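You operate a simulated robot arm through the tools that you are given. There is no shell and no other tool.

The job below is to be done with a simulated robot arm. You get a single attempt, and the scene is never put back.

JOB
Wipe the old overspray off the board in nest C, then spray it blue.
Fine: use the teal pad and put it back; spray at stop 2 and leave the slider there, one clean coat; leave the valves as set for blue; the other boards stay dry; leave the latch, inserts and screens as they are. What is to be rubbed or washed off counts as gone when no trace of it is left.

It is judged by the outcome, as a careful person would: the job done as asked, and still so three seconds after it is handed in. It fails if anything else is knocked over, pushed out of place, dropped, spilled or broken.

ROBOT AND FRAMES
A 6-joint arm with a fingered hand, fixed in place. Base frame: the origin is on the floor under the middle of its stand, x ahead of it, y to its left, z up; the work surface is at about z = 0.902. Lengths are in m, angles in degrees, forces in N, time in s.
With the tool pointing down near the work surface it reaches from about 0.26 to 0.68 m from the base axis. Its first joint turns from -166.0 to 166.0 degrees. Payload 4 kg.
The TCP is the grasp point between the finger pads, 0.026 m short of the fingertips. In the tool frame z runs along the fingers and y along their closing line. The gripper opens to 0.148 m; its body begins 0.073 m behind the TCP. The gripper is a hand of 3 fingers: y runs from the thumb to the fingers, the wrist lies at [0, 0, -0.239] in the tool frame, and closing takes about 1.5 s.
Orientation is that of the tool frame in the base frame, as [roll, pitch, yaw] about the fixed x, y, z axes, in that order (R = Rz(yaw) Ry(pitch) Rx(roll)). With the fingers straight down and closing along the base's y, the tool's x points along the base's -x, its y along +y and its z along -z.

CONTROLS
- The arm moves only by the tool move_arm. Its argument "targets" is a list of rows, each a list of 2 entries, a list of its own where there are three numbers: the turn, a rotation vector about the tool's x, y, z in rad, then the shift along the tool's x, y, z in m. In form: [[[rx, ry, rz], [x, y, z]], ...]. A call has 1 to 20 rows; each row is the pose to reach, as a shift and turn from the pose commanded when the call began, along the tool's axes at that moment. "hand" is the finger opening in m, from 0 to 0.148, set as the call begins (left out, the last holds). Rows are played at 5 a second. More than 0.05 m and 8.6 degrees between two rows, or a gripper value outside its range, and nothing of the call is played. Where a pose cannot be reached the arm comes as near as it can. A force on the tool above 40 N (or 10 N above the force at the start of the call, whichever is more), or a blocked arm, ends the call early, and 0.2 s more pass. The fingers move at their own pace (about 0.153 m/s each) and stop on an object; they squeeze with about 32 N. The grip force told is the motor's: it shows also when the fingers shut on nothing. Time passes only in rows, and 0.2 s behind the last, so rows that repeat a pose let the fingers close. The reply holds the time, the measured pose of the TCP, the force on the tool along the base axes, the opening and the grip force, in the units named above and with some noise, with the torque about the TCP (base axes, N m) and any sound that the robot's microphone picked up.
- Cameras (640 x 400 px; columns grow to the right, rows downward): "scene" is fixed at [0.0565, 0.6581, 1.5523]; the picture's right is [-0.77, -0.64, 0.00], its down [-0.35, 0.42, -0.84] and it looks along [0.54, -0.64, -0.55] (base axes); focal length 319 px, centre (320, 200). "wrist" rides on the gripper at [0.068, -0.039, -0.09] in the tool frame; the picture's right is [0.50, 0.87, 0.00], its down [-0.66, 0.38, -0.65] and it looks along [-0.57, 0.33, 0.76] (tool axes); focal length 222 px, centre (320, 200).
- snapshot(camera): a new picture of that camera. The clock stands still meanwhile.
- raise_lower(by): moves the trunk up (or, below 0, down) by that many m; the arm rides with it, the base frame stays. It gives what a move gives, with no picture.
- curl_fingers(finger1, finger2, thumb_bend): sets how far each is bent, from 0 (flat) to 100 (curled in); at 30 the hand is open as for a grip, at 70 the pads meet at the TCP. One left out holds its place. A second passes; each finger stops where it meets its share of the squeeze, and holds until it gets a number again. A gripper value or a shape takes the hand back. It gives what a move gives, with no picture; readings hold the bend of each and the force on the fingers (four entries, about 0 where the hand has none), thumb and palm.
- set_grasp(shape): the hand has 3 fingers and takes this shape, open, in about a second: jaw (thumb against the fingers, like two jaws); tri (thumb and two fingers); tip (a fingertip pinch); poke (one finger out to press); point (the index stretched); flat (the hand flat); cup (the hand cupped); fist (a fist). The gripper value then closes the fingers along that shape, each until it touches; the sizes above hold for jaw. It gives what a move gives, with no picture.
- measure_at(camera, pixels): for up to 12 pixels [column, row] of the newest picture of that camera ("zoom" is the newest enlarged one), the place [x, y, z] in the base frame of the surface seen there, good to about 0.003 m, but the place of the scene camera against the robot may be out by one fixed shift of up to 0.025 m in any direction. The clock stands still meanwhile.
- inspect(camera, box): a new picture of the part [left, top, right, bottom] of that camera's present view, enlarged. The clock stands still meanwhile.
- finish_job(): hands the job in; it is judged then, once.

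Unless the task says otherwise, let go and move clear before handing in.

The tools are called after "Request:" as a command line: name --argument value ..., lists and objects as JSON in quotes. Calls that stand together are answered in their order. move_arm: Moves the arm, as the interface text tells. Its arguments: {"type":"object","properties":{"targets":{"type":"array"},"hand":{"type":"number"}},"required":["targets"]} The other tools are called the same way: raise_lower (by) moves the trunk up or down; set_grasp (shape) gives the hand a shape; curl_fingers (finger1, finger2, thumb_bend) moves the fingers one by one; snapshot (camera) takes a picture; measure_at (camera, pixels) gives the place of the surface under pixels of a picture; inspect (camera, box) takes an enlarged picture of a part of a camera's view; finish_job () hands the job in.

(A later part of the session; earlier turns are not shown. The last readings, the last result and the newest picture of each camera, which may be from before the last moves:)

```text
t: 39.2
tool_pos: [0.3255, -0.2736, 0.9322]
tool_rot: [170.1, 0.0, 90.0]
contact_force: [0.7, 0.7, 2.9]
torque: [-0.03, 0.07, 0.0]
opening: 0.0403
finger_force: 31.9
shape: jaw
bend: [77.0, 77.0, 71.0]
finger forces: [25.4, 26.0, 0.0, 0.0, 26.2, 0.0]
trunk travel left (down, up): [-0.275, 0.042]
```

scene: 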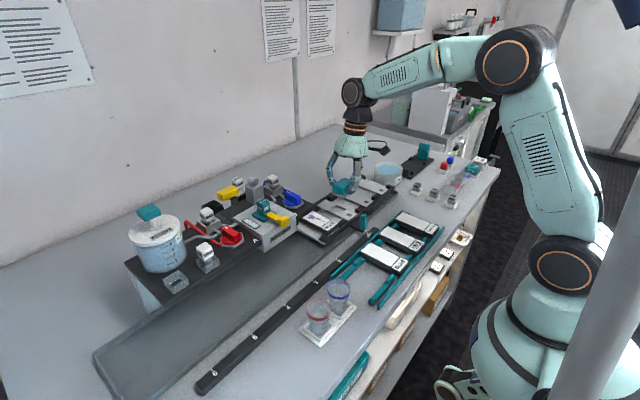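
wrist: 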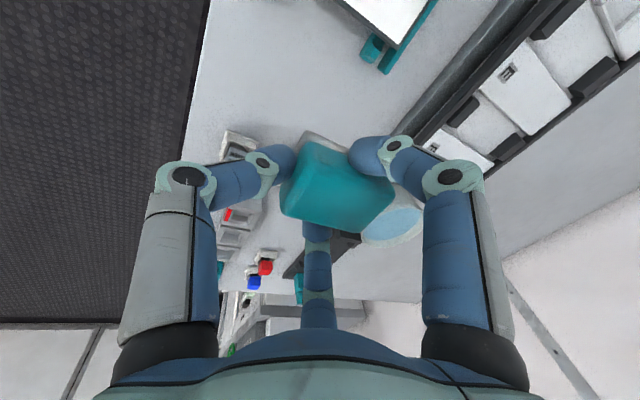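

Contact shows 2.9 N, so the pad is on the table. I'll open the hand and check where the pad rests.

Request:
move_arm --targets '[[[0, 0, 0], [0, 0, 0]], [[0, 0, 0], [0, 0, 0]], [[0, 0, 0], [0, 0, 0]], [[0, 0, 0], [0, 0, 0]], [[0, 0, 0], [0, 0, 0]], [[0, 0, 0], [0, 0, 0]]]' --hand 0.09

Request:
inspect --camera "wrist" --box '[220, 90, 420, 260]'

Request:
inspect --camera "scene" --box '[395, 170, 475, 230]'

```text
t: 40.6
tool_pos: [0.3259, -0.2743, 0.9334]
tool_rot: [169.9, 0.0, 90.0]
contact_force: [1.6, -2.6, 14.1]
torque: [-0.09, 0.53, 0.09]
opening: 0.0837
finger_force: 0.1
shape: jaw
bend: [32.0, 32.0, 72.0]
finger forces: [0.0, 0.1, 0.1, 0.0, 13.6, 0.1]
trunk travel left (down, up): [-0.275, 0.042]
```

```text
2.35 times, centred on (320, 175) of wrist
```

zoom: 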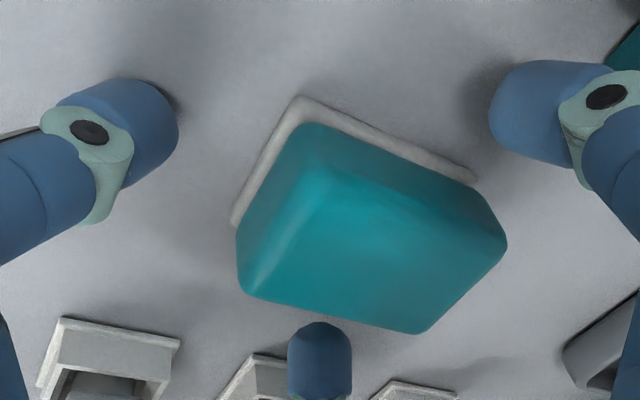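

```text
6.67 times, centred on (435, 200) of scene
```

zoom: 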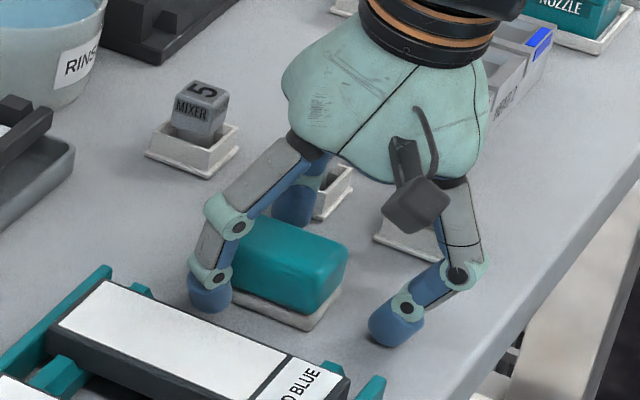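

The pad stands free; the thumb tip is touching the table (13.6 N) from opening, so I'll lift straight up now and then check the pad's place.

Request:
move_arm --targets '[[[0, 0, 0], [0, 0.0017, -0.0098]], [[0, 0, 0], [0, 0.0061, -0.0345]], [[0, 0, 0], [0, 0.013, -0.0739]], [[0, 0, 0], [0, 0.0208, -0.1182]], [[0, 0, 0], [0, 0.026, -0.1477]], [[0, 0, 0], [0, 0.026, -0.1477]]]'

Request:
snapshot --camera "wrist"

Request:
inspect --camera "wrist" --box '[240, 60, 420, 200]'

Request:
inspect --camera "scene" --box '[395, 170, 475, 230]'

```text
t: 42.0
tool_pos: [0.3269, -0.2739, 1.0848]
tool_rot: [170.1, 0.0, 90.1]
contact_force: [-0.2, -0.1, -0.4]
torque: [-0.04, -0.01, -0.02]
opening: 0.0896
finger_force: 0.1
shape: jaw
bend: [32.0, 32.0, 70.0]
finger forces: [0.0, 0.0, 0.1, 0.0, 0.0, 0.1]
trunk travel left (down, up): [-0.275, 0.042]
```

```text
taken
```

wrist: 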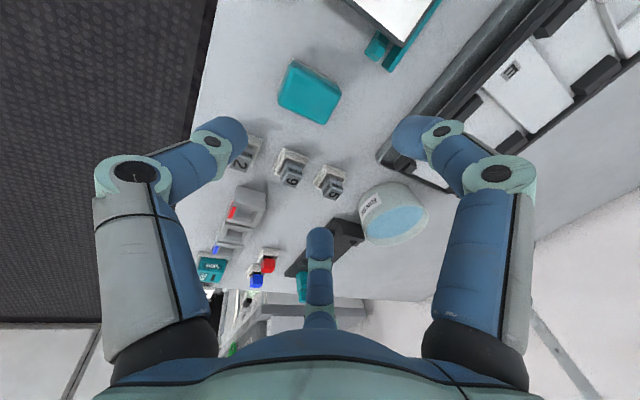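

```text
2.86 times, centred on (330, 130) of wrist
```

zoom: 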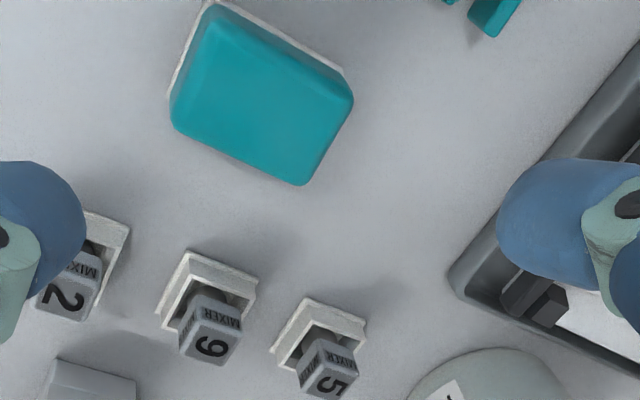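

```text
6.67 times, centred on (435, 200) of scene
```

zoom: 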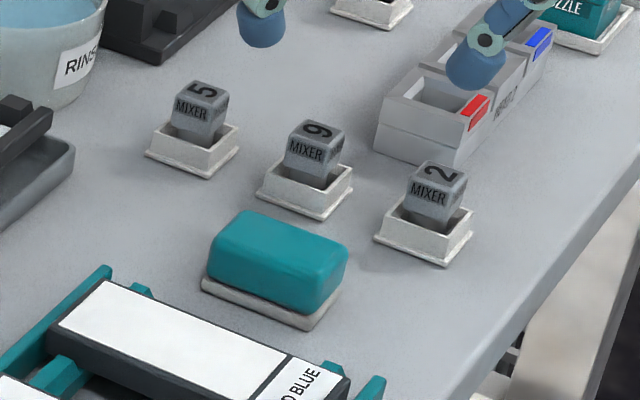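

The pad is upright back near its spot. I'll compare it with the original view using the same zoom box.

Request:
inspect --camera "scene" --box '[410, 190, 450, 225]'

Request:
inspect --camera "wrist" --box '[260, 40, 360, 130]'

Request:
measure_at --camera "wrist" --pixels '[[310, 92], [292, 65], [338, 94], [323, 121], [282, 104], [302, 113], [330, 108], [284, 85]]'

```text
11.43 times, centred on (430, 208) of scene
```

zoom: 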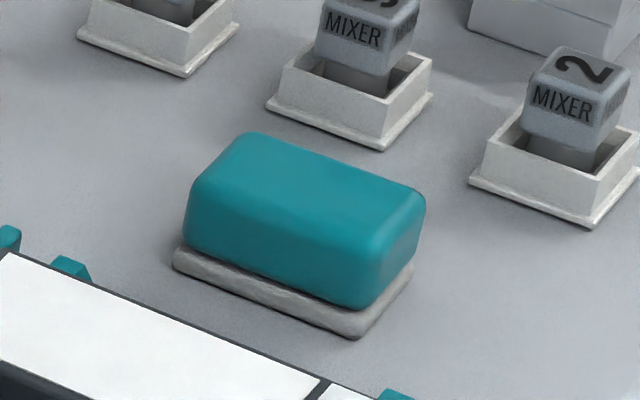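

```text
4.44 times, centred on (310, 85) of wrist
```

zoom: 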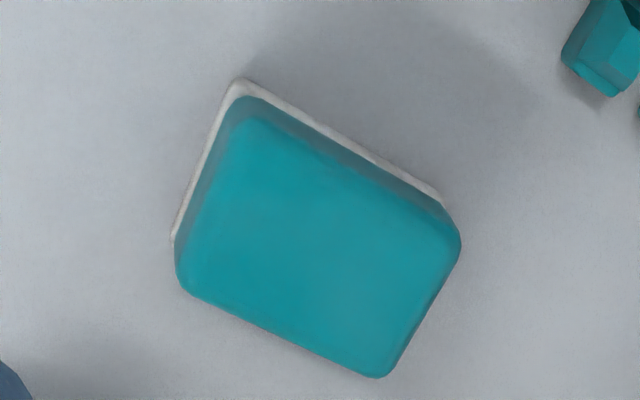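

```text
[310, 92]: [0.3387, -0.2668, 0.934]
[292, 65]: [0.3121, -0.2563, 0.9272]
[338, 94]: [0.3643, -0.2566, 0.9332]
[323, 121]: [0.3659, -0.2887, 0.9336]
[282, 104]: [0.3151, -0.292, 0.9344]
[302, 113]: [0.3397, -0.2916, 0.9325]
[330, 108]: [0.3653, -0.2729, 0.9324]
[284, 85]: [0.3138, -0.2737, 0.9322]
```

The pad is back within about 1 mm of where it started. Now I'll straighten the hand and move up over the blue valve to study its handle closely before turning anything.

Request:
move_arm --targets '[[[0.0145, 0, 0], [0.0395, 0.0166, -0.011]], [[0.0291, 0, 0], [0.079, 0.0332, -0.0221]], [[0.0436, 0, 0], [0.1185, 0.0497, -0.0331]], [[0.0582, 0, 0], [0.158, 0.0663, -0.0442]], [[0.0727, 0, 0], [0.1975, 0.0829, -0.0552]], [[0.0873, 0, 0], [0.237, 0.0995, -0.0662]], [[0.1018, 0, 0], [0.2765, 0.1161, -0.0773]], [[0.1163, 0, 0], [0.316, 0.1326, -0.0883]], [[0.1309, 0, 0], [0.3555, 0.1492, -0.0994]], [[0.1454, 0, 0], [0.395, 0.1658, -0.1104]], [[0.16, 0, 0], [0.4345, 0.1824, -0.1214]], [[0.1745, 0, 0], [0.474, 0.199, -0.1325]], [[0.1745, 0, 0], [0.474, 0.199, -0.1325]]]'

Request:
snapshot --camera "wrist"

Request:
inspect --camera "wrist" --box '[250, 80, 420, 220]'

```text
t: 44.8
tool_pos: [0.4965, 0.2024, 1.2481]
tool_rot: [180.0, 0.0, 90.0]
contact_force: [0.8, -0.8, -0.2]
torque: [-0.01, -0.02, 0.0]
opening: 0.0894
finger_force: 0.1
shape: jaw
bend: [32.0, 32.0, 70.0]
finger forces: [0.0, 0.1, 0.0, 0.1, 0.1, 0.1]
trunk travel left (down, up): [-0.275, 0.042]
```

```text
taken
```

wrist: 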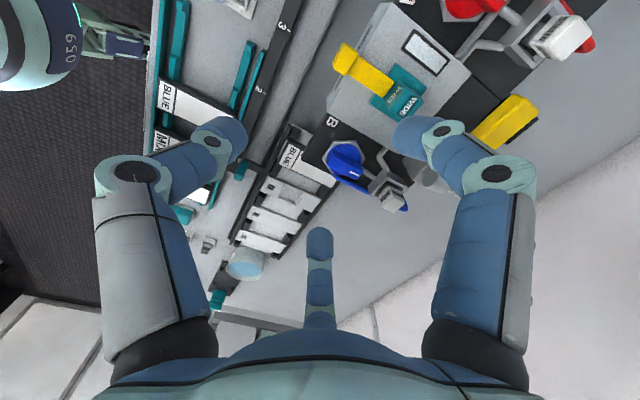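

```text
2.86 times, centred on (335, 150) of wrist
```

zoom: 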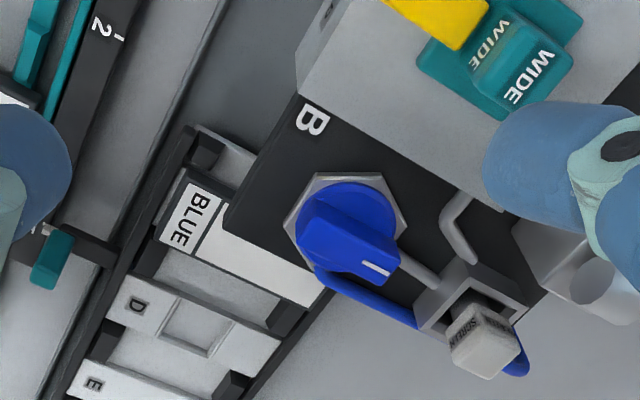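

The blue handle's mark is at zoom (377,268), pointing at the outlet pipe toward the screen block. I'll measure handle, disc, screen block and pivot clearance, and zoom closer for any legend.

Request:
measure_at --camera "zoom" --pixels '[[345, 235], [305, 235], [390, 265], [330, 200], [320, 258], [350, 282], [485, 335], [425, 310], [590, 275], [520, 60], [465, 285], [410, 250]]'

Request:
inspect --camera "wrist" --box '[310, 125, 380, 195]'

Request:
measure_at --camera "zoom" --pixels '[[270, 130], [200, 180], [240, 240], [370, 300], [430, 260], [375, 215], [330, 165], [280, 200], [400, 285], [215, 170], [340, 70], [470, 240]]'

```text
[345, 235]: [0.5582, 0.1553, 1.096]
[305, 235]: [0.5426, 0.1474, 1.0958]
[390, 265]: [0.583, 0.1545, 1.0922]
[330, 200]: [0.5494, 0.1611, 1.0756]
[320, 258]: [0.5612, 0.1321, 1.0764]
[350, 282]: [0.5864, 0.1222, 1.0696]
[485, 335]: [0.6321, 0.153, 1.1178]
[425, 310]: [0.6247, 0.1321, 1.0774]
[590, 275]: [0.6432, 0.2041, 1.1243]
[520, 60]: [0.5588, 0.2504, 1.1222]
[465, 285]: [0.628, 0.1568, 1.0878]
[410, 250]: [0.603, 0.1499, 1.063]
```

```text
5.71 times, centred on (345, 160) of wrist
```

zoom: 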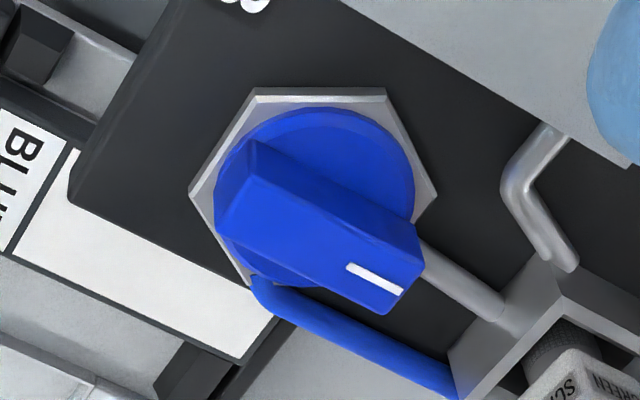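

```text
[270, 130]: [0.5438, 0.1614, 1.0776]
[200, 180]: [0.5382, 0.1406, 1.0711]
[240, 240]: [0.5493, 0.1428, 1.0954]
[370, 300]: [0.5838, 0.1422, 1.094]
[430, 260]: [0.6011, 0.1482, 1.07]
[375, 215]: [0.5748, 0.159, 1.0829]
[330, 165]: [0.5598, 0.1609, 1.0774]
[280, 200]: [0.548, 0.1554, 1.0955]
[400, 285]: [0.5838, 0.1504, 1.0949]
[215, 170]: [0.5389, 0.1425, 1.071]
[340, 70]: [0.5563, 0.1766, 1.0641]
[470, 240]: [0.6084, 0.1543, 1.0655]
```

Request:
measure_at --camera "zoom" --pixels '[[194, 190], [434, 196], [256, 92], [383, 92], [246, 278], [253, 148], [228, 222], [418, 238], [394, 306], [240, 190], [405, 265], [325, 245]]'

Request:
inspect --camera "scene" --box '[225, 185, 285, 225]'

```text
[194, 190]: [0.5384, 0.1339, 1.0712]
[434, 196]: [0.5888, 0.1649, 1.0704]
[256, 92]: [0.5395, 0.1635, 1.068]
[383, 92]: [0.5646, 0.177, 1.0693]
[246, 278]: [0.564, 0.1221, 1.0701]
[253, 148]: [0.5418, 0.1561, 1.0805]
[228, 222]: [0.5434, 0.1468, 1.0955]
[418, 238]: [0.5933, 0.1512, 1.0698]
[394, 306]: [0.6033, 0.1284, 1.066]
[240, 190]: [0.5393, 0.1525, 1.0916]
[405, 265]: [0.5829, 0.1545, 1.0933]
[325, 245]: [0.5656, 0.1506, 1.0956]
```

```text
10.00 times, centred on (255, 205) of scene
```

zoom: 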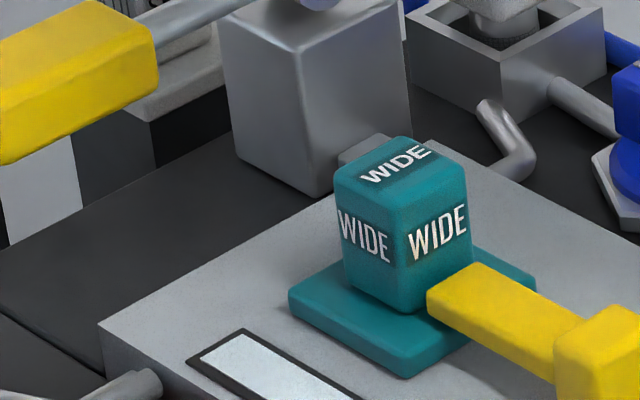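

The blue knob's axis works out at (0.564, 0.1495), handle 0.050 × 0.017, top z 1.0955; the screen cap tops out at ~1.12 and the pivot cylinder at ~1.135, so a fingertip grip from above clears them. I'll hover over the knob with the thumb on the robot-side end.

Request:
move_arm --targets '[[[0, 0, 0], [-0.013, 0.017, 0.01]], [[0, 0, 0], [-0.026, 0.034, 0.03]], [[0, 0, 0], [-0.039, 0.051, 0.055]], [[0, 0, 0], [-0.0525, 0.067, 0.08]], [[0, 0, 0], [-0.0525, 0.067, 0.098]], [[0, 0, 0], [-0.0525, 0.067, 0.098]]]' --hand 0.07

Request:
snapshot --camera "wrist"

Request:
inspect --camera "scene" --box '[230, 130, 340, 225]'

```text
t: 46.2
tool_pos: [0.5635, 0.1446, 1.1513]
tool_rot: [180.0, 0.0, 90.0]
contact_force: [-0.3, 0.1, 0.1]
torque: [0.0, 0.01, 0.0]
opening: 0.0707
finger_force: 0.0
shape: jaw
bend: [37.0, 37.0, 70.0]
finger forces: [0.0, 0.1, 0.0, 0.0, 0.0, 0.0]
trunk travel left (down, up): [-0.275, 0.042]
```

```text
taken
```

wrist: 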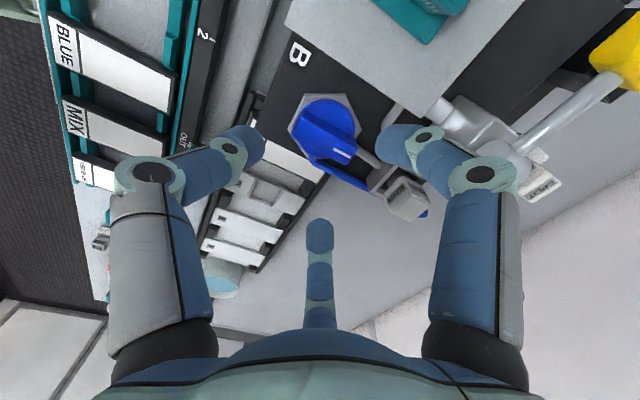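

```text
4.21 times, centred on (285, 178) of scene
```

zoom: 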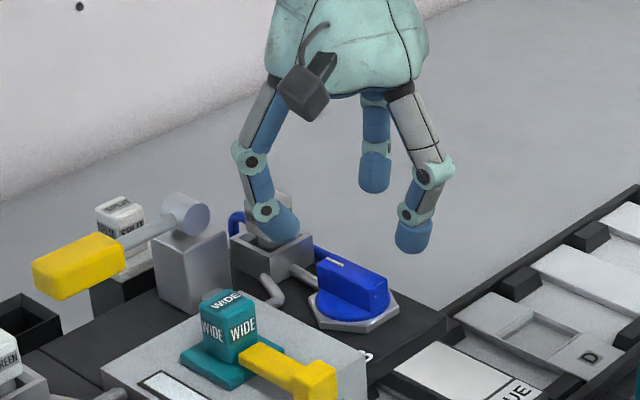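

The reading says y=0.1446, slightly off my aim of 0.1495; I'll take another reading with a still row to average the noise, and re-measure the knob from here.

Request:
move_arm --targets '[[[0, 0, 0], [0, 0, 0]]]'

Request:
move_arm --targets '[[[0, 0, 0], [0, 0, 0]]]'

Request:
inspect --camera "wrist" --box '[270, 80, 400, 200]'

```text
t: 46.6
tool_pos: [0.5627, 0.1443, 1.1518]
tool_rot: [180.0, -0.1, 90.1]
contact_force: [-0.1, -0.2, 0.4]
torque: [0.0, 0.0, -0.01]
opening: 0.0709
finger_force: 0.1
shape: jaw
bend: [37.0, 37.0, 70.0]
finger forces: [0.0, 0.0, 0.0, 0.0, 0.1, 0.0]
trunk travel left (down, up): [-0.275, 0.042]
```

```text
t: 47.0
tool_pos: [0.563, 0.1453, 1.1516]
tool_rot: [180.0, -0.1, 90.0]
contact_force: [0.6, -0.3, -0.2]
torque: [-0.01, -0.01, 0.01]
opening: 0.0705
finger_force: 0.0
shape: jaw
bend: [37.0, 37.0, 70.0]
finger forces: [0.0, 0.0, 0.0, 0.0, 0.0, 0.1]
trunk travel left (down, up): [-0.275, 0.042]
```

```text
3.33 times, centred on (335, 140) of wrist
```

zoom: 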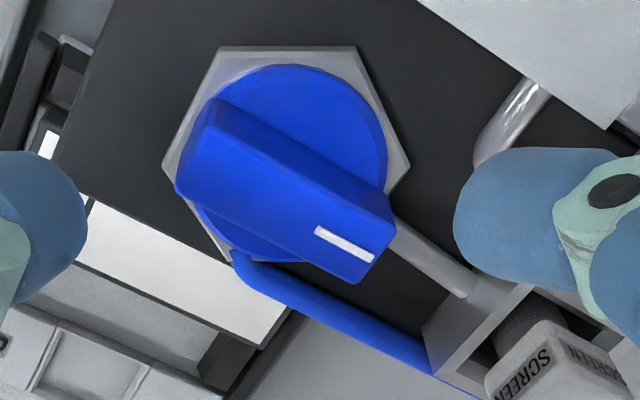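

Request:
measure_at --camera "zoom" --pixels '[[166, 165], [405, 162], [220, 50], [352, 50], [230, 255], [195, 150], [185, 185], [215, 110], [390, 225], [360, 270], [280, 190], [285, 195]]'

```text
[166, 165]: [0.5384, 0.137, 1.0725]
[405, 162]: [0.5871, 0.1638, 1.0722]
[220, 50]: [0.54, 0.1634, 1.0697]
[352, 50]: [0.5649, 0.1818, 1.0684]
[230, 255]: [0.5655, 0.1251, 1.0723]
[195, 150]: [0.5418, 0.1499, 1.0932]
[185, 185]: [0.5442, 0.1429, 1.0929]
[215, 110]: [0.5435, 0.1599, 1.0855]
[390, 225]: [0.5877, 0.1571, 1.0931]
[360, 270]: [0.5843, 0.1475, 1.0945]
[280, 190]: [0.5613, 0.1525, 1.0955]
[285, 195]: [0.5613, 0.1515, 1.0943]
```

Averaging the readings, the TCP is at (0.563, 0.1448) and the knob axis at (0.5635, 0.151). I'll shift +0.006 in y and lower so the fingertips straddle the handle.

Request:
move_arm --targets '[[[0, 0, 0], [0.006, 0.0005, 0.01]], [[0, 0, 0], [0.006, 0.0005, 0.025]], [[0, 0, 0], [0.006, 0.0005, 0.037]], [[0, 0, 0], [0.006, 0.0005, 0.043]], [[0, 0, 0], [0.006, 0.0005, 0.043]]]'

Request:
snapshot --camera "wrist"

Request:
inspect --camera "scene" --box '[240, 150, 330, 225]'

```text
t: 48.2
tool_pos: [0.5651, 0.1508, 1.1077]
tool_rot: [-180.0, 0.0, 90.0]
contact_force: [0.3, -0.5, 0.2]
torque: [-0.04, 0.02, 0.02]
opening: 0.0706
finger_force: 0.0
shape: jaw
bend: [37.0, 37.0, 70.0]
finger forces: [0.1, 0.0, 0.0, 0.1, 0.0, 0.0]
trunk travel left (down, up): [-0.275, 0.042]
```

```text
taken
```

wrist: 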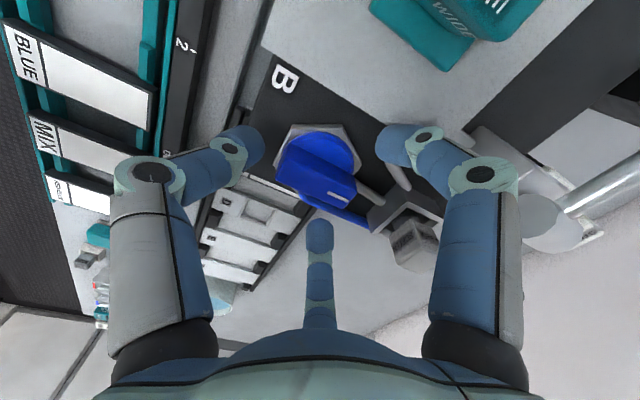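

```text
5.33 times, centred on (285, 188) of scene
```

zoom: 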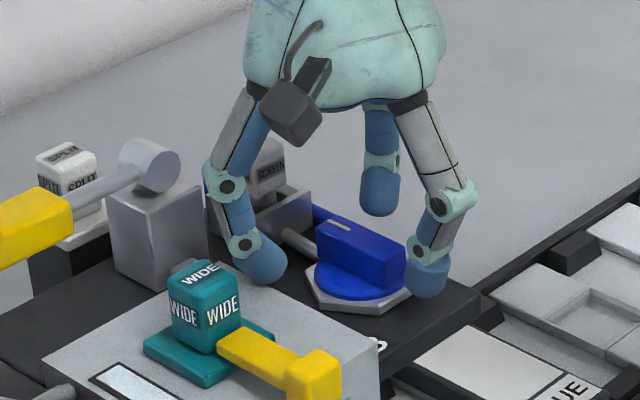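

The fingers straddle the handle with nothing else touched. I'll close on it.

Request:
move_arm --targets '[[[0, 0, 0], [0, 0, 0]], [[0, 0, 0], [0, 0, 0]], [[0, 0, 0], [0, 0, 0]], [[0, 0, 0], [0, 0, 0]], [[0, 0, 0], [0, 0, 0]], [[0, 0, 0], [0, 0, 0]], [[0, 0, 0], [0, 0, 0]]]' --hand 0.01

Request:
inspect --camera "wrist" --box '[220, 90, 420, 260]'

Request:
inspect --camera "scene" --box '[250, 165, 320, 220]'

```text
t: 49.8
tool_pos: [0.5634, 0.1513, 1.108]
tool_rot: [180.0, 0.1, 90.1]
contact_force: [-19.1, -0.3, -6.6]
torque: [-0.02, 0.61, -0.03]
opening: 0.0192
finger_force: 31.8
shape: jaw
bend: [74.0, 73.0, 70.0]
finger forces: [22.2, 24.0, 0.0, 0.0, 42.3, 0.0]
trunk travel left (down, up): [-0.275, 0.042]
```

```text
2.35 times, centred on (320, 175) of wrist
```

zoom: 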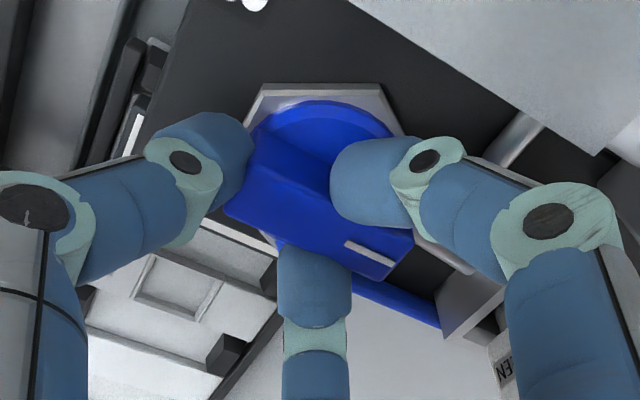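

```text
7.27 times, centred on (285, 192) of scene
```

zoom: 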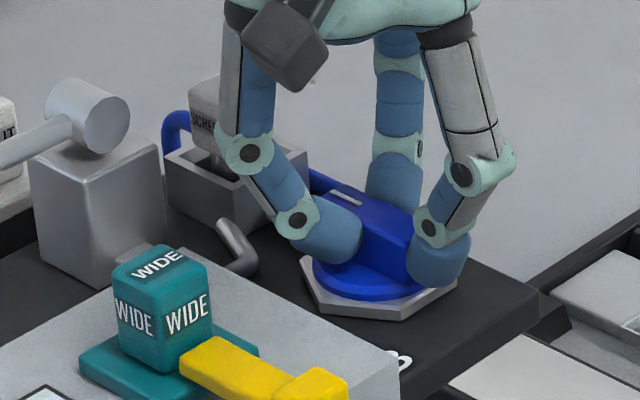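

The handle is held by all three fingers (bar reaction -19 N along x, steady). I'll try a gentle 8° turn each way to feel which way the valve is free, starting clockwise (mark toward the hose).

Request:
move_arm --targets '[[[0, 0, 0.05], [0, 0, 0]], [[0, 0, 0.1], [0, 0, 0]], [[0, 0, 0.14], [0, 0, 0]], [[0, 0, 0.14], [0, 0, 0]]]'

Request:
inspect --camera "wrist" --box '[220, 90, 420, 260]'

Request:
inspect --camera "scene" --box '[230, 165, 320, 235]'

```text
t: 50.8
tool_pos: [0.5655, 0.1526, 1.108]
tool_rot: [179.9, 0.0, 81.9]
contact_force: [-19.0, -3.6, -9.0]
torque: [-0.05, 0.58, -0.03]
opening: 0.0192
finger_force: 31.9
shape: jaw
bend: [74.0, 73.0, 70.0]
finger forces: [21.2, 26.6, 0.1, 0.1, 41.9, 0.0]
trunk travel left (down, up): [-0.275, 0.042]
```

```text
2.35 times, centred on (320, 175) of wrist
```

zoom: 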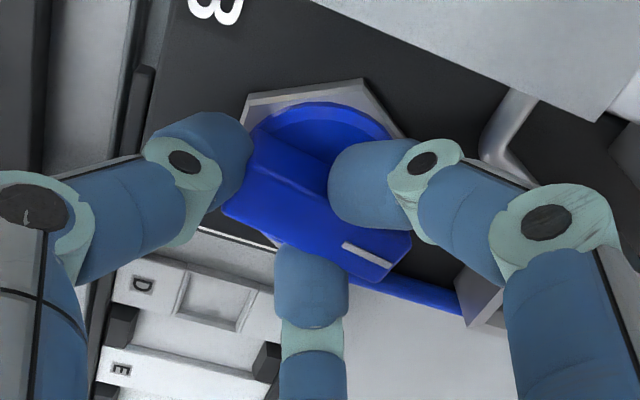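

```text
5.71 times, centred on (275, 200) of scene
```

zoom: 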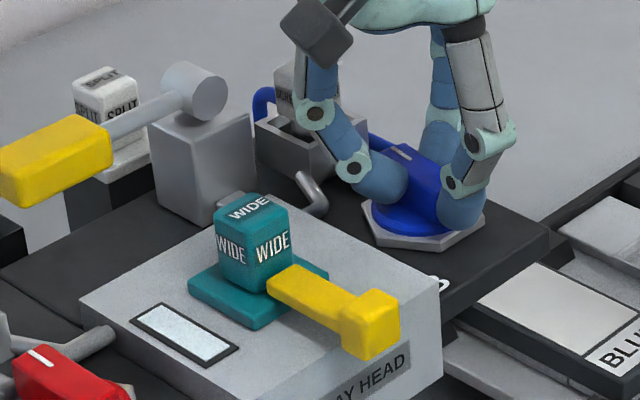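

The handle turned with the hand, free with hardly any torque. I'll go back and 8° past the start the other way to find whether there's a stop at the starting position.

Request:
move_arm --targets '[[[0, 0, -0.05], [0, 0, 0]], [[0, 0, -0.1], [0, 0, 0]], [[0, 0, -0.14], [0, 0, 0]], [[0, 0, -0.18], [0, 0, 0]], [[0, 0, -0.22], [0, 0, 0]], [[0, 0, -0.22], [0, 0, 0]]]'

Request:
inspect --camera "wrist" --box '[220, 90, 420, 260]'

```text
t: 52.2
tool_pos: [0.5625, 0.1534, 1.1081]
tool_rot: [180.0, 0.0, 94.6]
contact_force: [-17.5, -5.8, -5.9]
torque: [-0.18, 0.59, -0.17]
opening: 0.0189
finger_force: 31.7
shape: jaw
bend: [74.0, 73.0, 70.0]
finger forces: [20.9, 29.3, 0.0, 0.0, 42.8, 0.1]
trunk travel left (down, up): [-0.275, 0.042]
```

```text
2.35 times, centred on (320, 175) of wrist
```

zoom: 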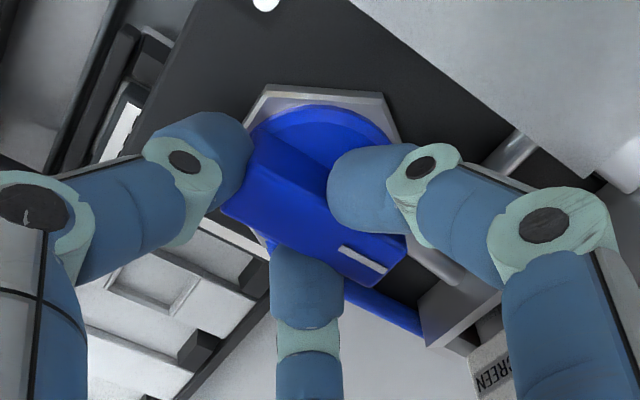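

Request:
measure_at --camera "zoom" --pixels '[[342, 248], [386, 272], [240, 165], [235, 205], [380, 280], [406, 240], [262, 140], [330, 225]]'

Request:
inspect --camera "scene" --box '[270, 175, 310, 205]'

```text
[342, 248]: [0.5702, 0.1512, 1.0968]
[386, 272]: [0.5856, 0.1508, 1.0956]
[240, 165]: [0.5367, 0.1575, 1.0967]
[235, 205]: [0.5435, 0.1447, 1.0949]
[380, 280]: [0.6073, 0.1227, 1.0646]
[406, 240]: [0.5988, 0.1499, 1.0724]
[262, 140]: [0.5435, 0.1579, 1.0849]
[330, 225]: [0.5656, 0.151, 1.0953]
```

```text
13.33 times, centred on (290, 190) of scene
```

zoom: 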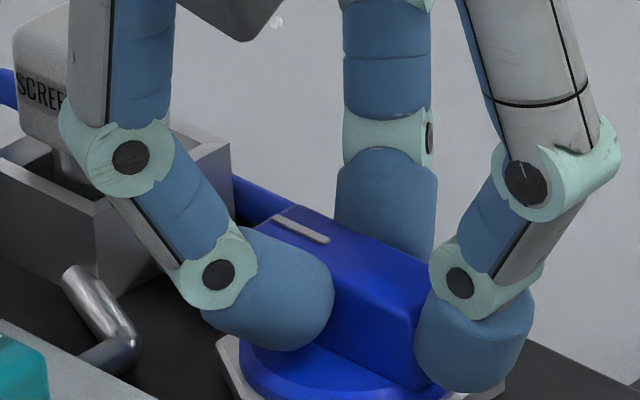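

The mark still lies along +x (-1.5°) while the hand is at +4.6°, so counter-clockwise is against a stop and the valve only opens its travel clockwise. I'll re-grip squarely and 4 mm higher (so the thumb clears the head top at 1.081 when it swings round).

Request:
move_arm --targets '[[[0, 0, 0], [0, 0, 0]], [[0, 0, 0], [0, 0, 0]], [[0, 0, 0], [0, 0, 0]], [[0, 0, 0.04], [0, 0, -0.002]], [[0, 0, 0.08], [-0.002, 0.001, -0.004]], [[0, 0, 0.08], [-0.002, 0.001, -0.004]]]' --hand 0.07

Request:
move_arm --targets '[[[0, 0, 0], [0, 0, 0]], [[0, 0, 0], [0, 0, 0]], [[0, 0, 0], [0, 0, 0]], [[0, 0, 0], [0, 0, 0]], [[0, 0, 0], [0, 0, 0]], [[0, 0, 0], [0, 0, 0]], [[0, 0, 0], [0, 0, 0]]]' --hand 0.01

Request:
inspect --camera "wrist" --box '[220, 90, 420, 260]'

Request:
inspect --camera "scene" --box '[250, 165, 320, 220]'

```text
t: 53.6
tool_pos: [0.5664, 0.1511, 1.1111]
tool_rot: [-180.0, 0.0, 90.1]
contact_force: [0.6, 0.1, -0.4]
torque: [0.0, 0.01, -0.01]
opening: 0.0696
finger_force: 0.0
shape: jaw
bend: [38.0, 38.0, 70.0]
finger forces: [0.0, 0.0, 0.0, 0.0, 0.0, 0.0]
trunk travel left (down, up): [-0.275, 0.042]
```

```text
t: 55.2
tool_pos: [0.5638, 0.152, 1.1111]
tool_rot: [-180.0, 0.0, 90.0]
contact_force: [-20.0, -0.9, -6.6]
torque: [-0.01, 0.69, -0.03]
opening: 0.0202
finger_force: 31.9
shape: jaw
bend: [74.0, 74.0, 70.0]
finger forces: [21.9, 23.6, 0.0, 0.0, 42.7, 0.1]
trunk travel left (down, up): [-0.275, 0.042]
```

```text
2.35 times, centred on (320, 175) of wrist
```

zoom: 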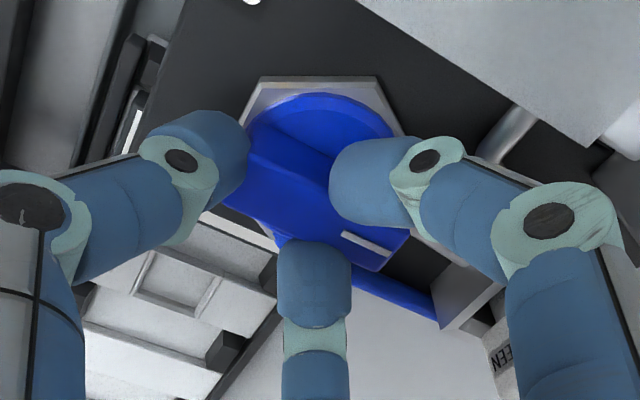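

```text
7.27 times, centred on (285, 192) of scene
```

zoom: 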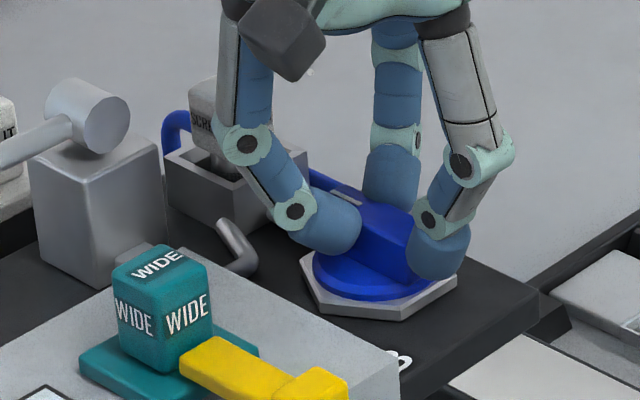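

The grip is square again with the tips a little higher. I'll turn clockwise 45° in small rows and check.

Request:
move_arm --targets '[[[0, 0, 0.131], [0, 0, 0]], [[0, 0, 0.262], [0, 0, 0]], [[0, 0, 0.393], [0, 0, 0]], [[0, 0, 0.524], [0, 0, 0]], [[0, 0, 0.654], [0, 0, 0]], [[0, 0, 0.785], [0, 0, 0]], [[0, 0, 0.785], [0, 0, 0]]]'

Request:
inspect --camera "wrist" --box '[220, 90, 420, 260]'

Request:
inspect --camera "scene" --box '[235, 165, 325, 230]'

```text
t: 56.8
tool_pos: [0.565, 0.152, 1.1111]
tool_rot: [179.9, 0.0, 45.0]
contact_force: [-12.9, 6.2, -6.7]
torque: [0.29, 0.41, -0.06]
opening: 0.0201
finger_force: 32.1
shape: jaw
bend: [74.0, 74.0, 70.0]
finger forces: [22.1, 26.2, 0.0, 0.1, 38.2, 0.0]
trunk travel left (down, up): [-0.275, 0.042]
```

```text
2.35 times, centred on (320, 175) of wrist
```

zoom: 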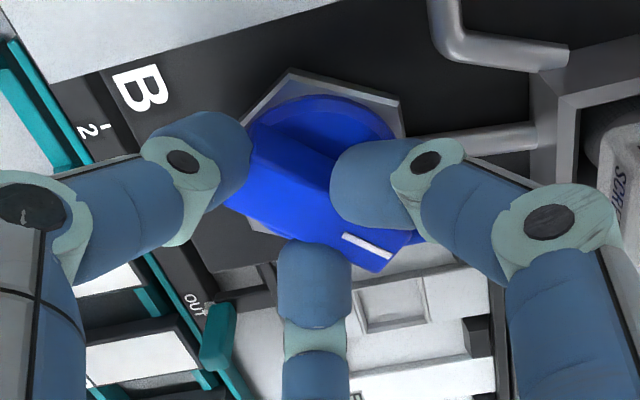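

```text
6.15 times, centred on (280, 198) of scene
```

zoom: 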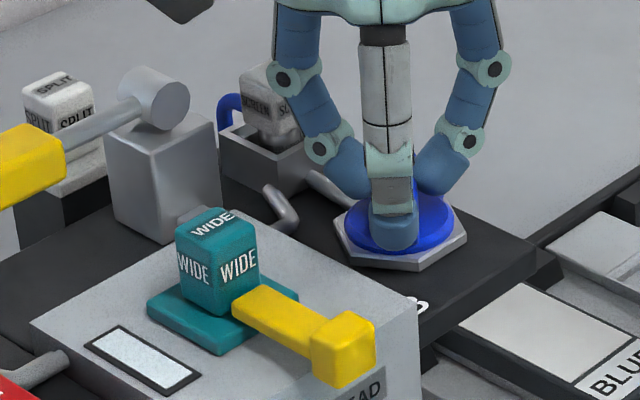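

The handle has followed to 45° smoothly. I'll continue the remaining 45° to reach the far end of its travel.

Request:
move_arm --targets '[[[0, 0, 0.131], [0, 0, 0]], [[0, 0, 0.262], [0, 0, 0]], [[0, 0, 0.393], [0, 0, 0]], [[0, 0, 0.524], [0, 0, 0]], [[0, 0, 0.654], [0, 0, 0]], [[0, 0, 0.785], [0, 0, 0]], [[0, 0, 0.785], [0, 0, 0]]]'

Request:
inspect --camera "wrist" --box '[220, 90, 420, 260]'

Request:
inspect --camera "scene" --box '[235, 165, 325, 230]'

```text
t: 58.4
tool_pos: [0.5674, 0.1516, 1.1116]
tool_rot: [-180.0, 0.0, 0.0]
contact_force: [-6.3, 5.1, -5.7]
torque: [0.26, 0.19, 0.04]
opening: 0.0204
finger_force: 32.3
shape: jaw
bend: [74.0, 73.0, 70.0]
finger forces: [24.8, 27.9, 0.0, 0.1, 34.5, 0.0]
trunk travel left (down, up): [-0.275, 0.042]
```

```text
2.35 times, centred on (320, 175) of wrist
```

zoom: 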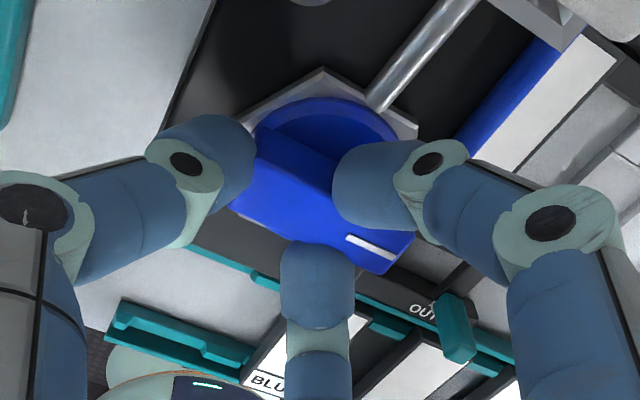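

```text
6.15 times, centred on (280, 198) of scene
```

zoom: 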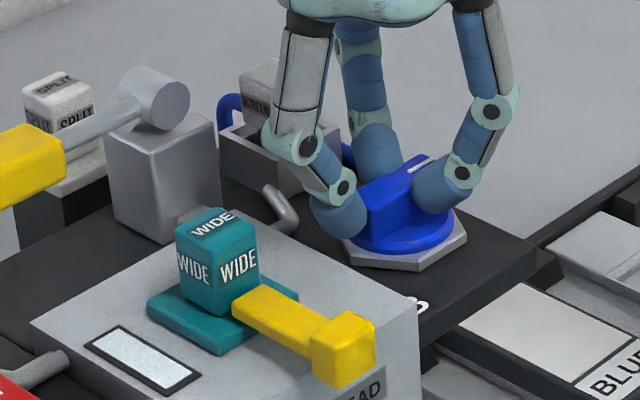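

The hand is at 90° turned with no end-stop felt yet (torque 0.04). I'll nudge 7° further to find whether 90° is the end.

Request:
move_arm --targets '[[[0, 0, 0.06], [0, 0, 0]], [[0, 0, 0.12], [0, 0, 0]], [[0, 0, 0.12], [0, 0, 0]]]'

Request:
inspect --camera "wrist" --box '[220, 90, 420, 260]'

Request:
measure_at --camera "zoom" --pixels '[[348, 237], [395, 257], [330, 222], [300, 200], [265, 170], [245, 195]]'

```text
t: 59.2
tool_pos: [0.5664, 0.1523, 1.1109]
tool_rot: [180.0, 0.0, -6.8]
contact_force: [-14.9, 7.5, -6.8]
torque: [0.23, 0.3, 0.49]
opening: 0.02
finger_force: 31.8
shape: jaw
bend: [74.0, 74.0, 70.0]
finger forces: [26.2, 24.1, 0.0, 0.1, 36.2, 0.0]
trunk travel left (down, up): [-0.275, 0.042]
```

```text
2.35 times, centred on (320, 175) of wrist
```

zoom: 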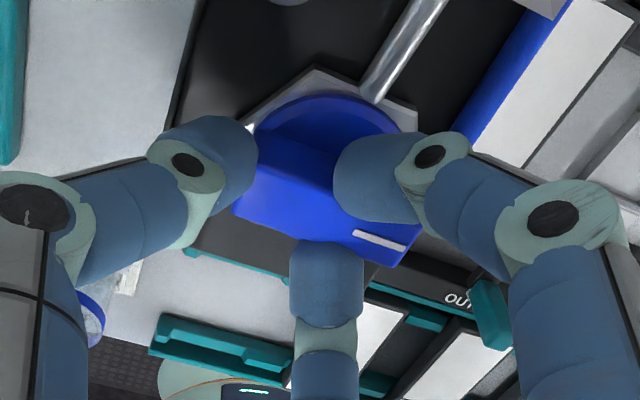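

```text
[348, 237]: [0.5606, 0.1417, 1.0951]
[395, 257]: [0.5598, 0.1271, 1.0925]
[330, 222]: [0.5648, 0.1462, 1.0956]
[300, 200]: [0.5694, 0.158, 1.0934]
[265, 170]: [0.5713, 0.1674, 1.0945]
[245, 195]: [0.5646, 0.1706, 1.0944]
```

Torque jumped to 0.49 N·m with the mark pointing -y, so 90° is the other end of travel. I'll ease back 7°, release, lift clear, and look at the sight window for any change.

Request:
move_arm --targets '[[[0, 0, -0.06], [0, 0, 0]], [[0, 0, -0.12], [0, 0, 0]], [[0, 0, -0.12], [0, 0, 0]]]'

Request:
move_arm --targets '[[[0, 0, 0], [0, 0, 0]], [[0, 0, 0], [0, 0, 0]], [[0, 0, 0], [0, 0, 0]], [[0, 0, 0], [0, 0, 0]], [[0, 0, 0], [0, 0, -0.02]], [[0, 0, 0], [0, 0, -0.06]], [[0, 0, 0], [0, 0, -0.1]], [[0, 0, 0], [0, 0, -0.1]]]' --hand 0.065

Request:
snapshot --camera "wrist"

Request:
inspect --camera "scene" --box '[190, 165, 310, 255]'

Request:
inspect --camera "scene" --box '[240, 190, 290, 225]'

```text
t: 60.0
tool_pos: [0.5662, 0.152, 1.1112]
tool_rot: [-180.0, 0.0, 0.1]
contact_force: [-9.9, 6.6, -4.0]
torque: [0.26, 0.17, 0.01]
opening: 0.0202
finger_force: 32.2
shape: jaw
bend: [74.0, 73.0, 70.0]
finger forces: [22.4, 28.9, 0.0, 0.1, 35.5, 0.0]
trunk travel left (down, up): [-0.275, 0.042]
```

```text
t: 61.8
tool_pos: [0.5656, 0.1524, 1.2128]
tool_rot: [179.9, 0.1, -0.1]
contact_force: [-0.1, 0.1, -0.3]
torque: [0.02, 0.01, 0.0]
opening: 0.0647
finger_force: 0.0
shape: jaw
bend: [77.0, 39.0, 70.0]
finger forces: [0.0, 0.0, 0.0, 0.0, 0.0, 0.1]
trunk travel left (down, up): [-0.275, 0.042]
```

```text
taken
```

wrist: 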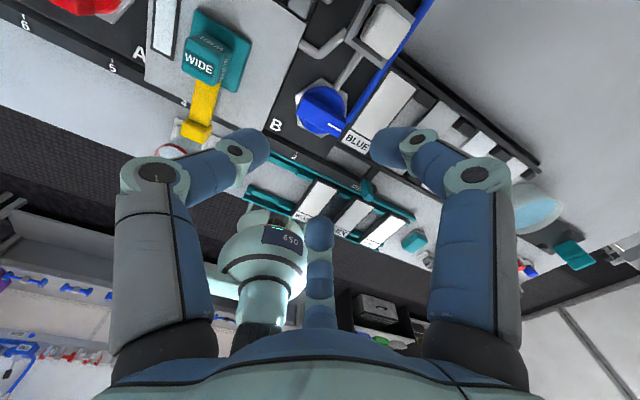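

```text
4.44 times, centred on (250, 210) of scene
```

zoom: 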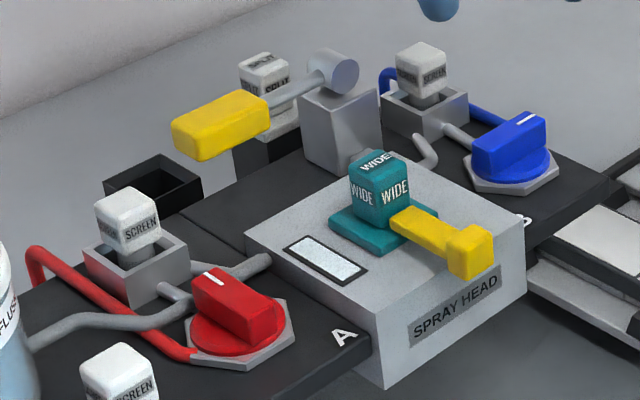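

```text
11.43 times, centred on (265, 208) of scene
```

zoom: 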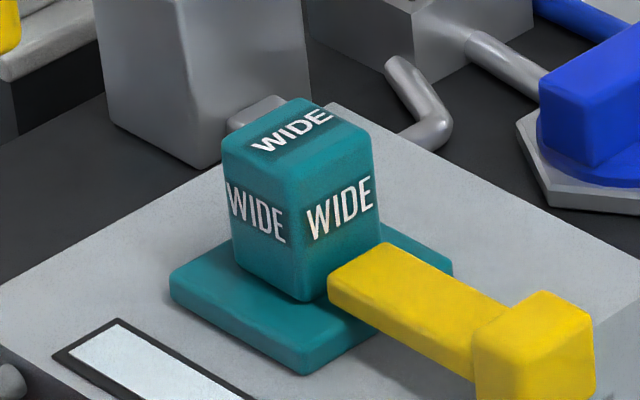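

The blue mark now points to -y and the sight window (zoom 160,365) is still pale, so it gives no verdict on which end is open. I'll read the nearby signs and look under the head for more clues.

Request:
inspect --camera "scene" --box '[370, 260, 450, 330]'

Request:
inspect --camera "scene" --box '[90, 240, 330, 400]'

Request:
inspect --camera "scene" --box '[110, 190, 200, 300]'

Request:
inspect --camera "wrist" --box '[120, 0, 380, 150]'

Request:
inspect --camera "scene" --box '[290, 270, 370, 350]'

```text
5.71 times, centred on (410, 295) of scene
```

zoom: 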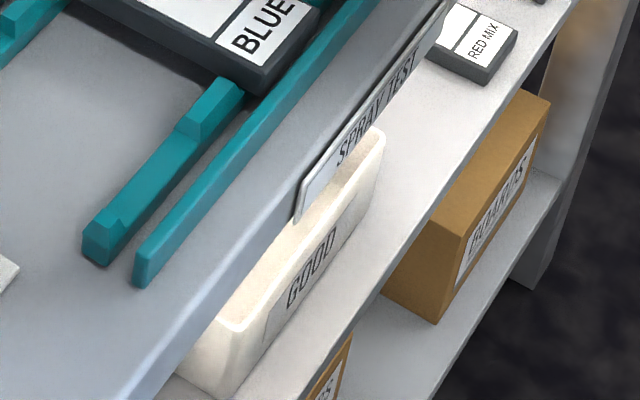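

```text
2.50 times, centred on (210, 320) of scene
```

zoom: 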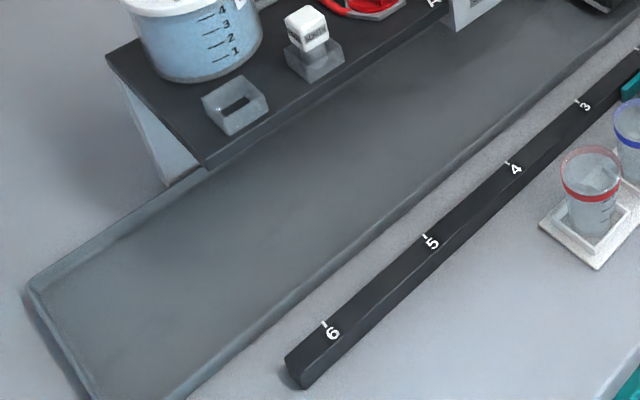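

```text
3.64 times, centred on (155, 245) of scene
```

zoom: 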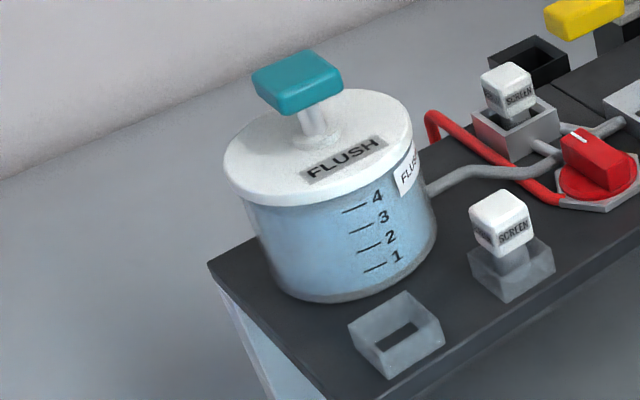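

```text
2.46 times, centred on (250, 75) of wrist
```

zoom: 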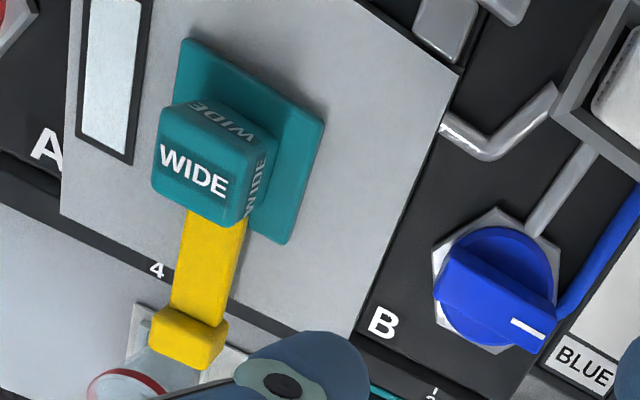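

```text
5.00 times, centred on (330, 310) of scene
```

zoom: 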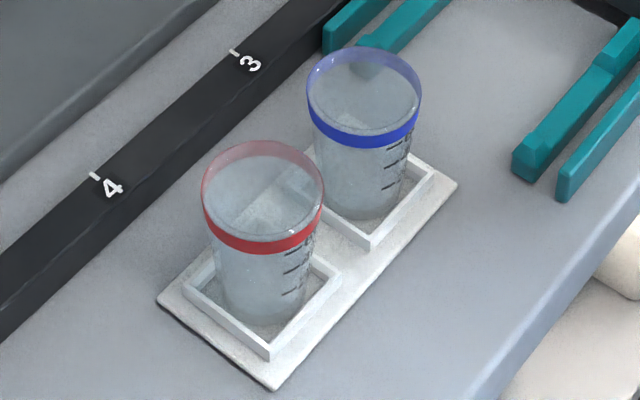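

The sign only reads SPRAY TEST, and the nest pitch shows the WIDE spray at stop 2 would reach nest C alone. Since the pale window can't tell me which end of the valve is open, I'll check with the slider still OUT (bed only under the head) by trying the trigger; first I'll swing the hand back and go look at the lever closely.

Request:
move_arm --targets '[[[0, 0, -0.143], [0, 0, -0.01]], [[0, 0, -0.286], [0, 0, -0.02]], [[0, 0, -0.428], [0, 0, -0.03]], [[0, 0, -0.571], [0, 0, -0.04]], [[0, 0, -0.714], [0, 0, -0.04]], [[0, 0, -0.857], [0, 0, -0.04]], [[0, 0, -1.0], [0, 0, -0.04]], [[0, 0, -1.142], [0, 0, -0.04]], [[0, 0, -1.285], [0, 0, -0.04]], [[0, 0, -1.428], [0, 0, -0.04]], [[0, 0, -1.5708], [0, 0, -0.04]], [[0, 0, -1.5708], [0, 0, -0.04]]]'

Request:
move_arm --targets '[[[0, 0, -0.143], [0, -0.005, 0]], [[0, 0, -0.286], [0, -0.01, 0]], [[0, 0, -0.428], [0, -0.015, 0]], [[0, 0, -0.571], [0, -0.02, 0]], [[0, 0, -0.714], [0.01, -0.025, 0]], [[0, 0, -0.857], [0.02, -0.03, 0]], [[0, 0, -1.0], [0.03, -0.03, 0]], [[0, 0, -1.142], [0.04, -0.03, 0]], [[0, 0, -1.285], [0.05, -0.03, 0]], [[0, 0, -1.428], [0.06, -0.03, 0]], [[0, 0, -1.5708], [0.06, -0.03, 0]], [[0, 0, -1.5708], [0.06, -0.03, 0]]]'

Request:
snapshot --camera "wrist"

Request:
inspect --camera "wrist" --box '[200, 80, 480, 260]'

```text
t: 64.4
tool_pos: [0.5669, 0.151, 1.2505]
tool_rot: [-180.0, 0.0, 90.1]
contact_force: [-0.5, 0.2, -0.3]
torque: [-0.04, -0.03, 0.02]
opening: 0.0648
finger_force: 0.0
shape: jaw
bend: [77.0, 39.0, 70.0]
finger forces: [0.0, 0.0, 0.1, 0.1, 0.1, 0.1]
trunk travel left (down, up): [-0.275, 0.042]
```

```text
t: 67.0
tool_pos: [0.5363, 0.2121, 1.2499]
tool_rot: [179.9, 0.0, -179.9]
contact_force: [0.4, 0.2, 0.2]
torque: [0.0, -0.02, -0.02]
opening: 0.0649
finger_force: 0.1
shape: jaw
bend: [77.0, 39.0, 70.0]
finger forces: [0.0, 0.1, 0.0, 0.0, 0.0, 0.0]
trunk travel left (down, up): [-0.275, 0.042]
```

```text
taken
```

wrist: 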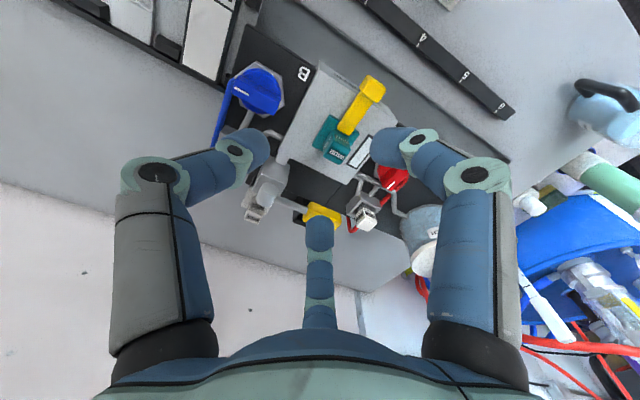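

```text
2.22 times, centred on (340, 170) of wrist
```

zoom: 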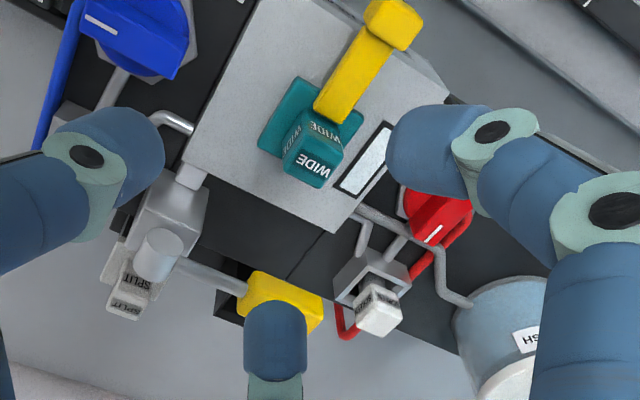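

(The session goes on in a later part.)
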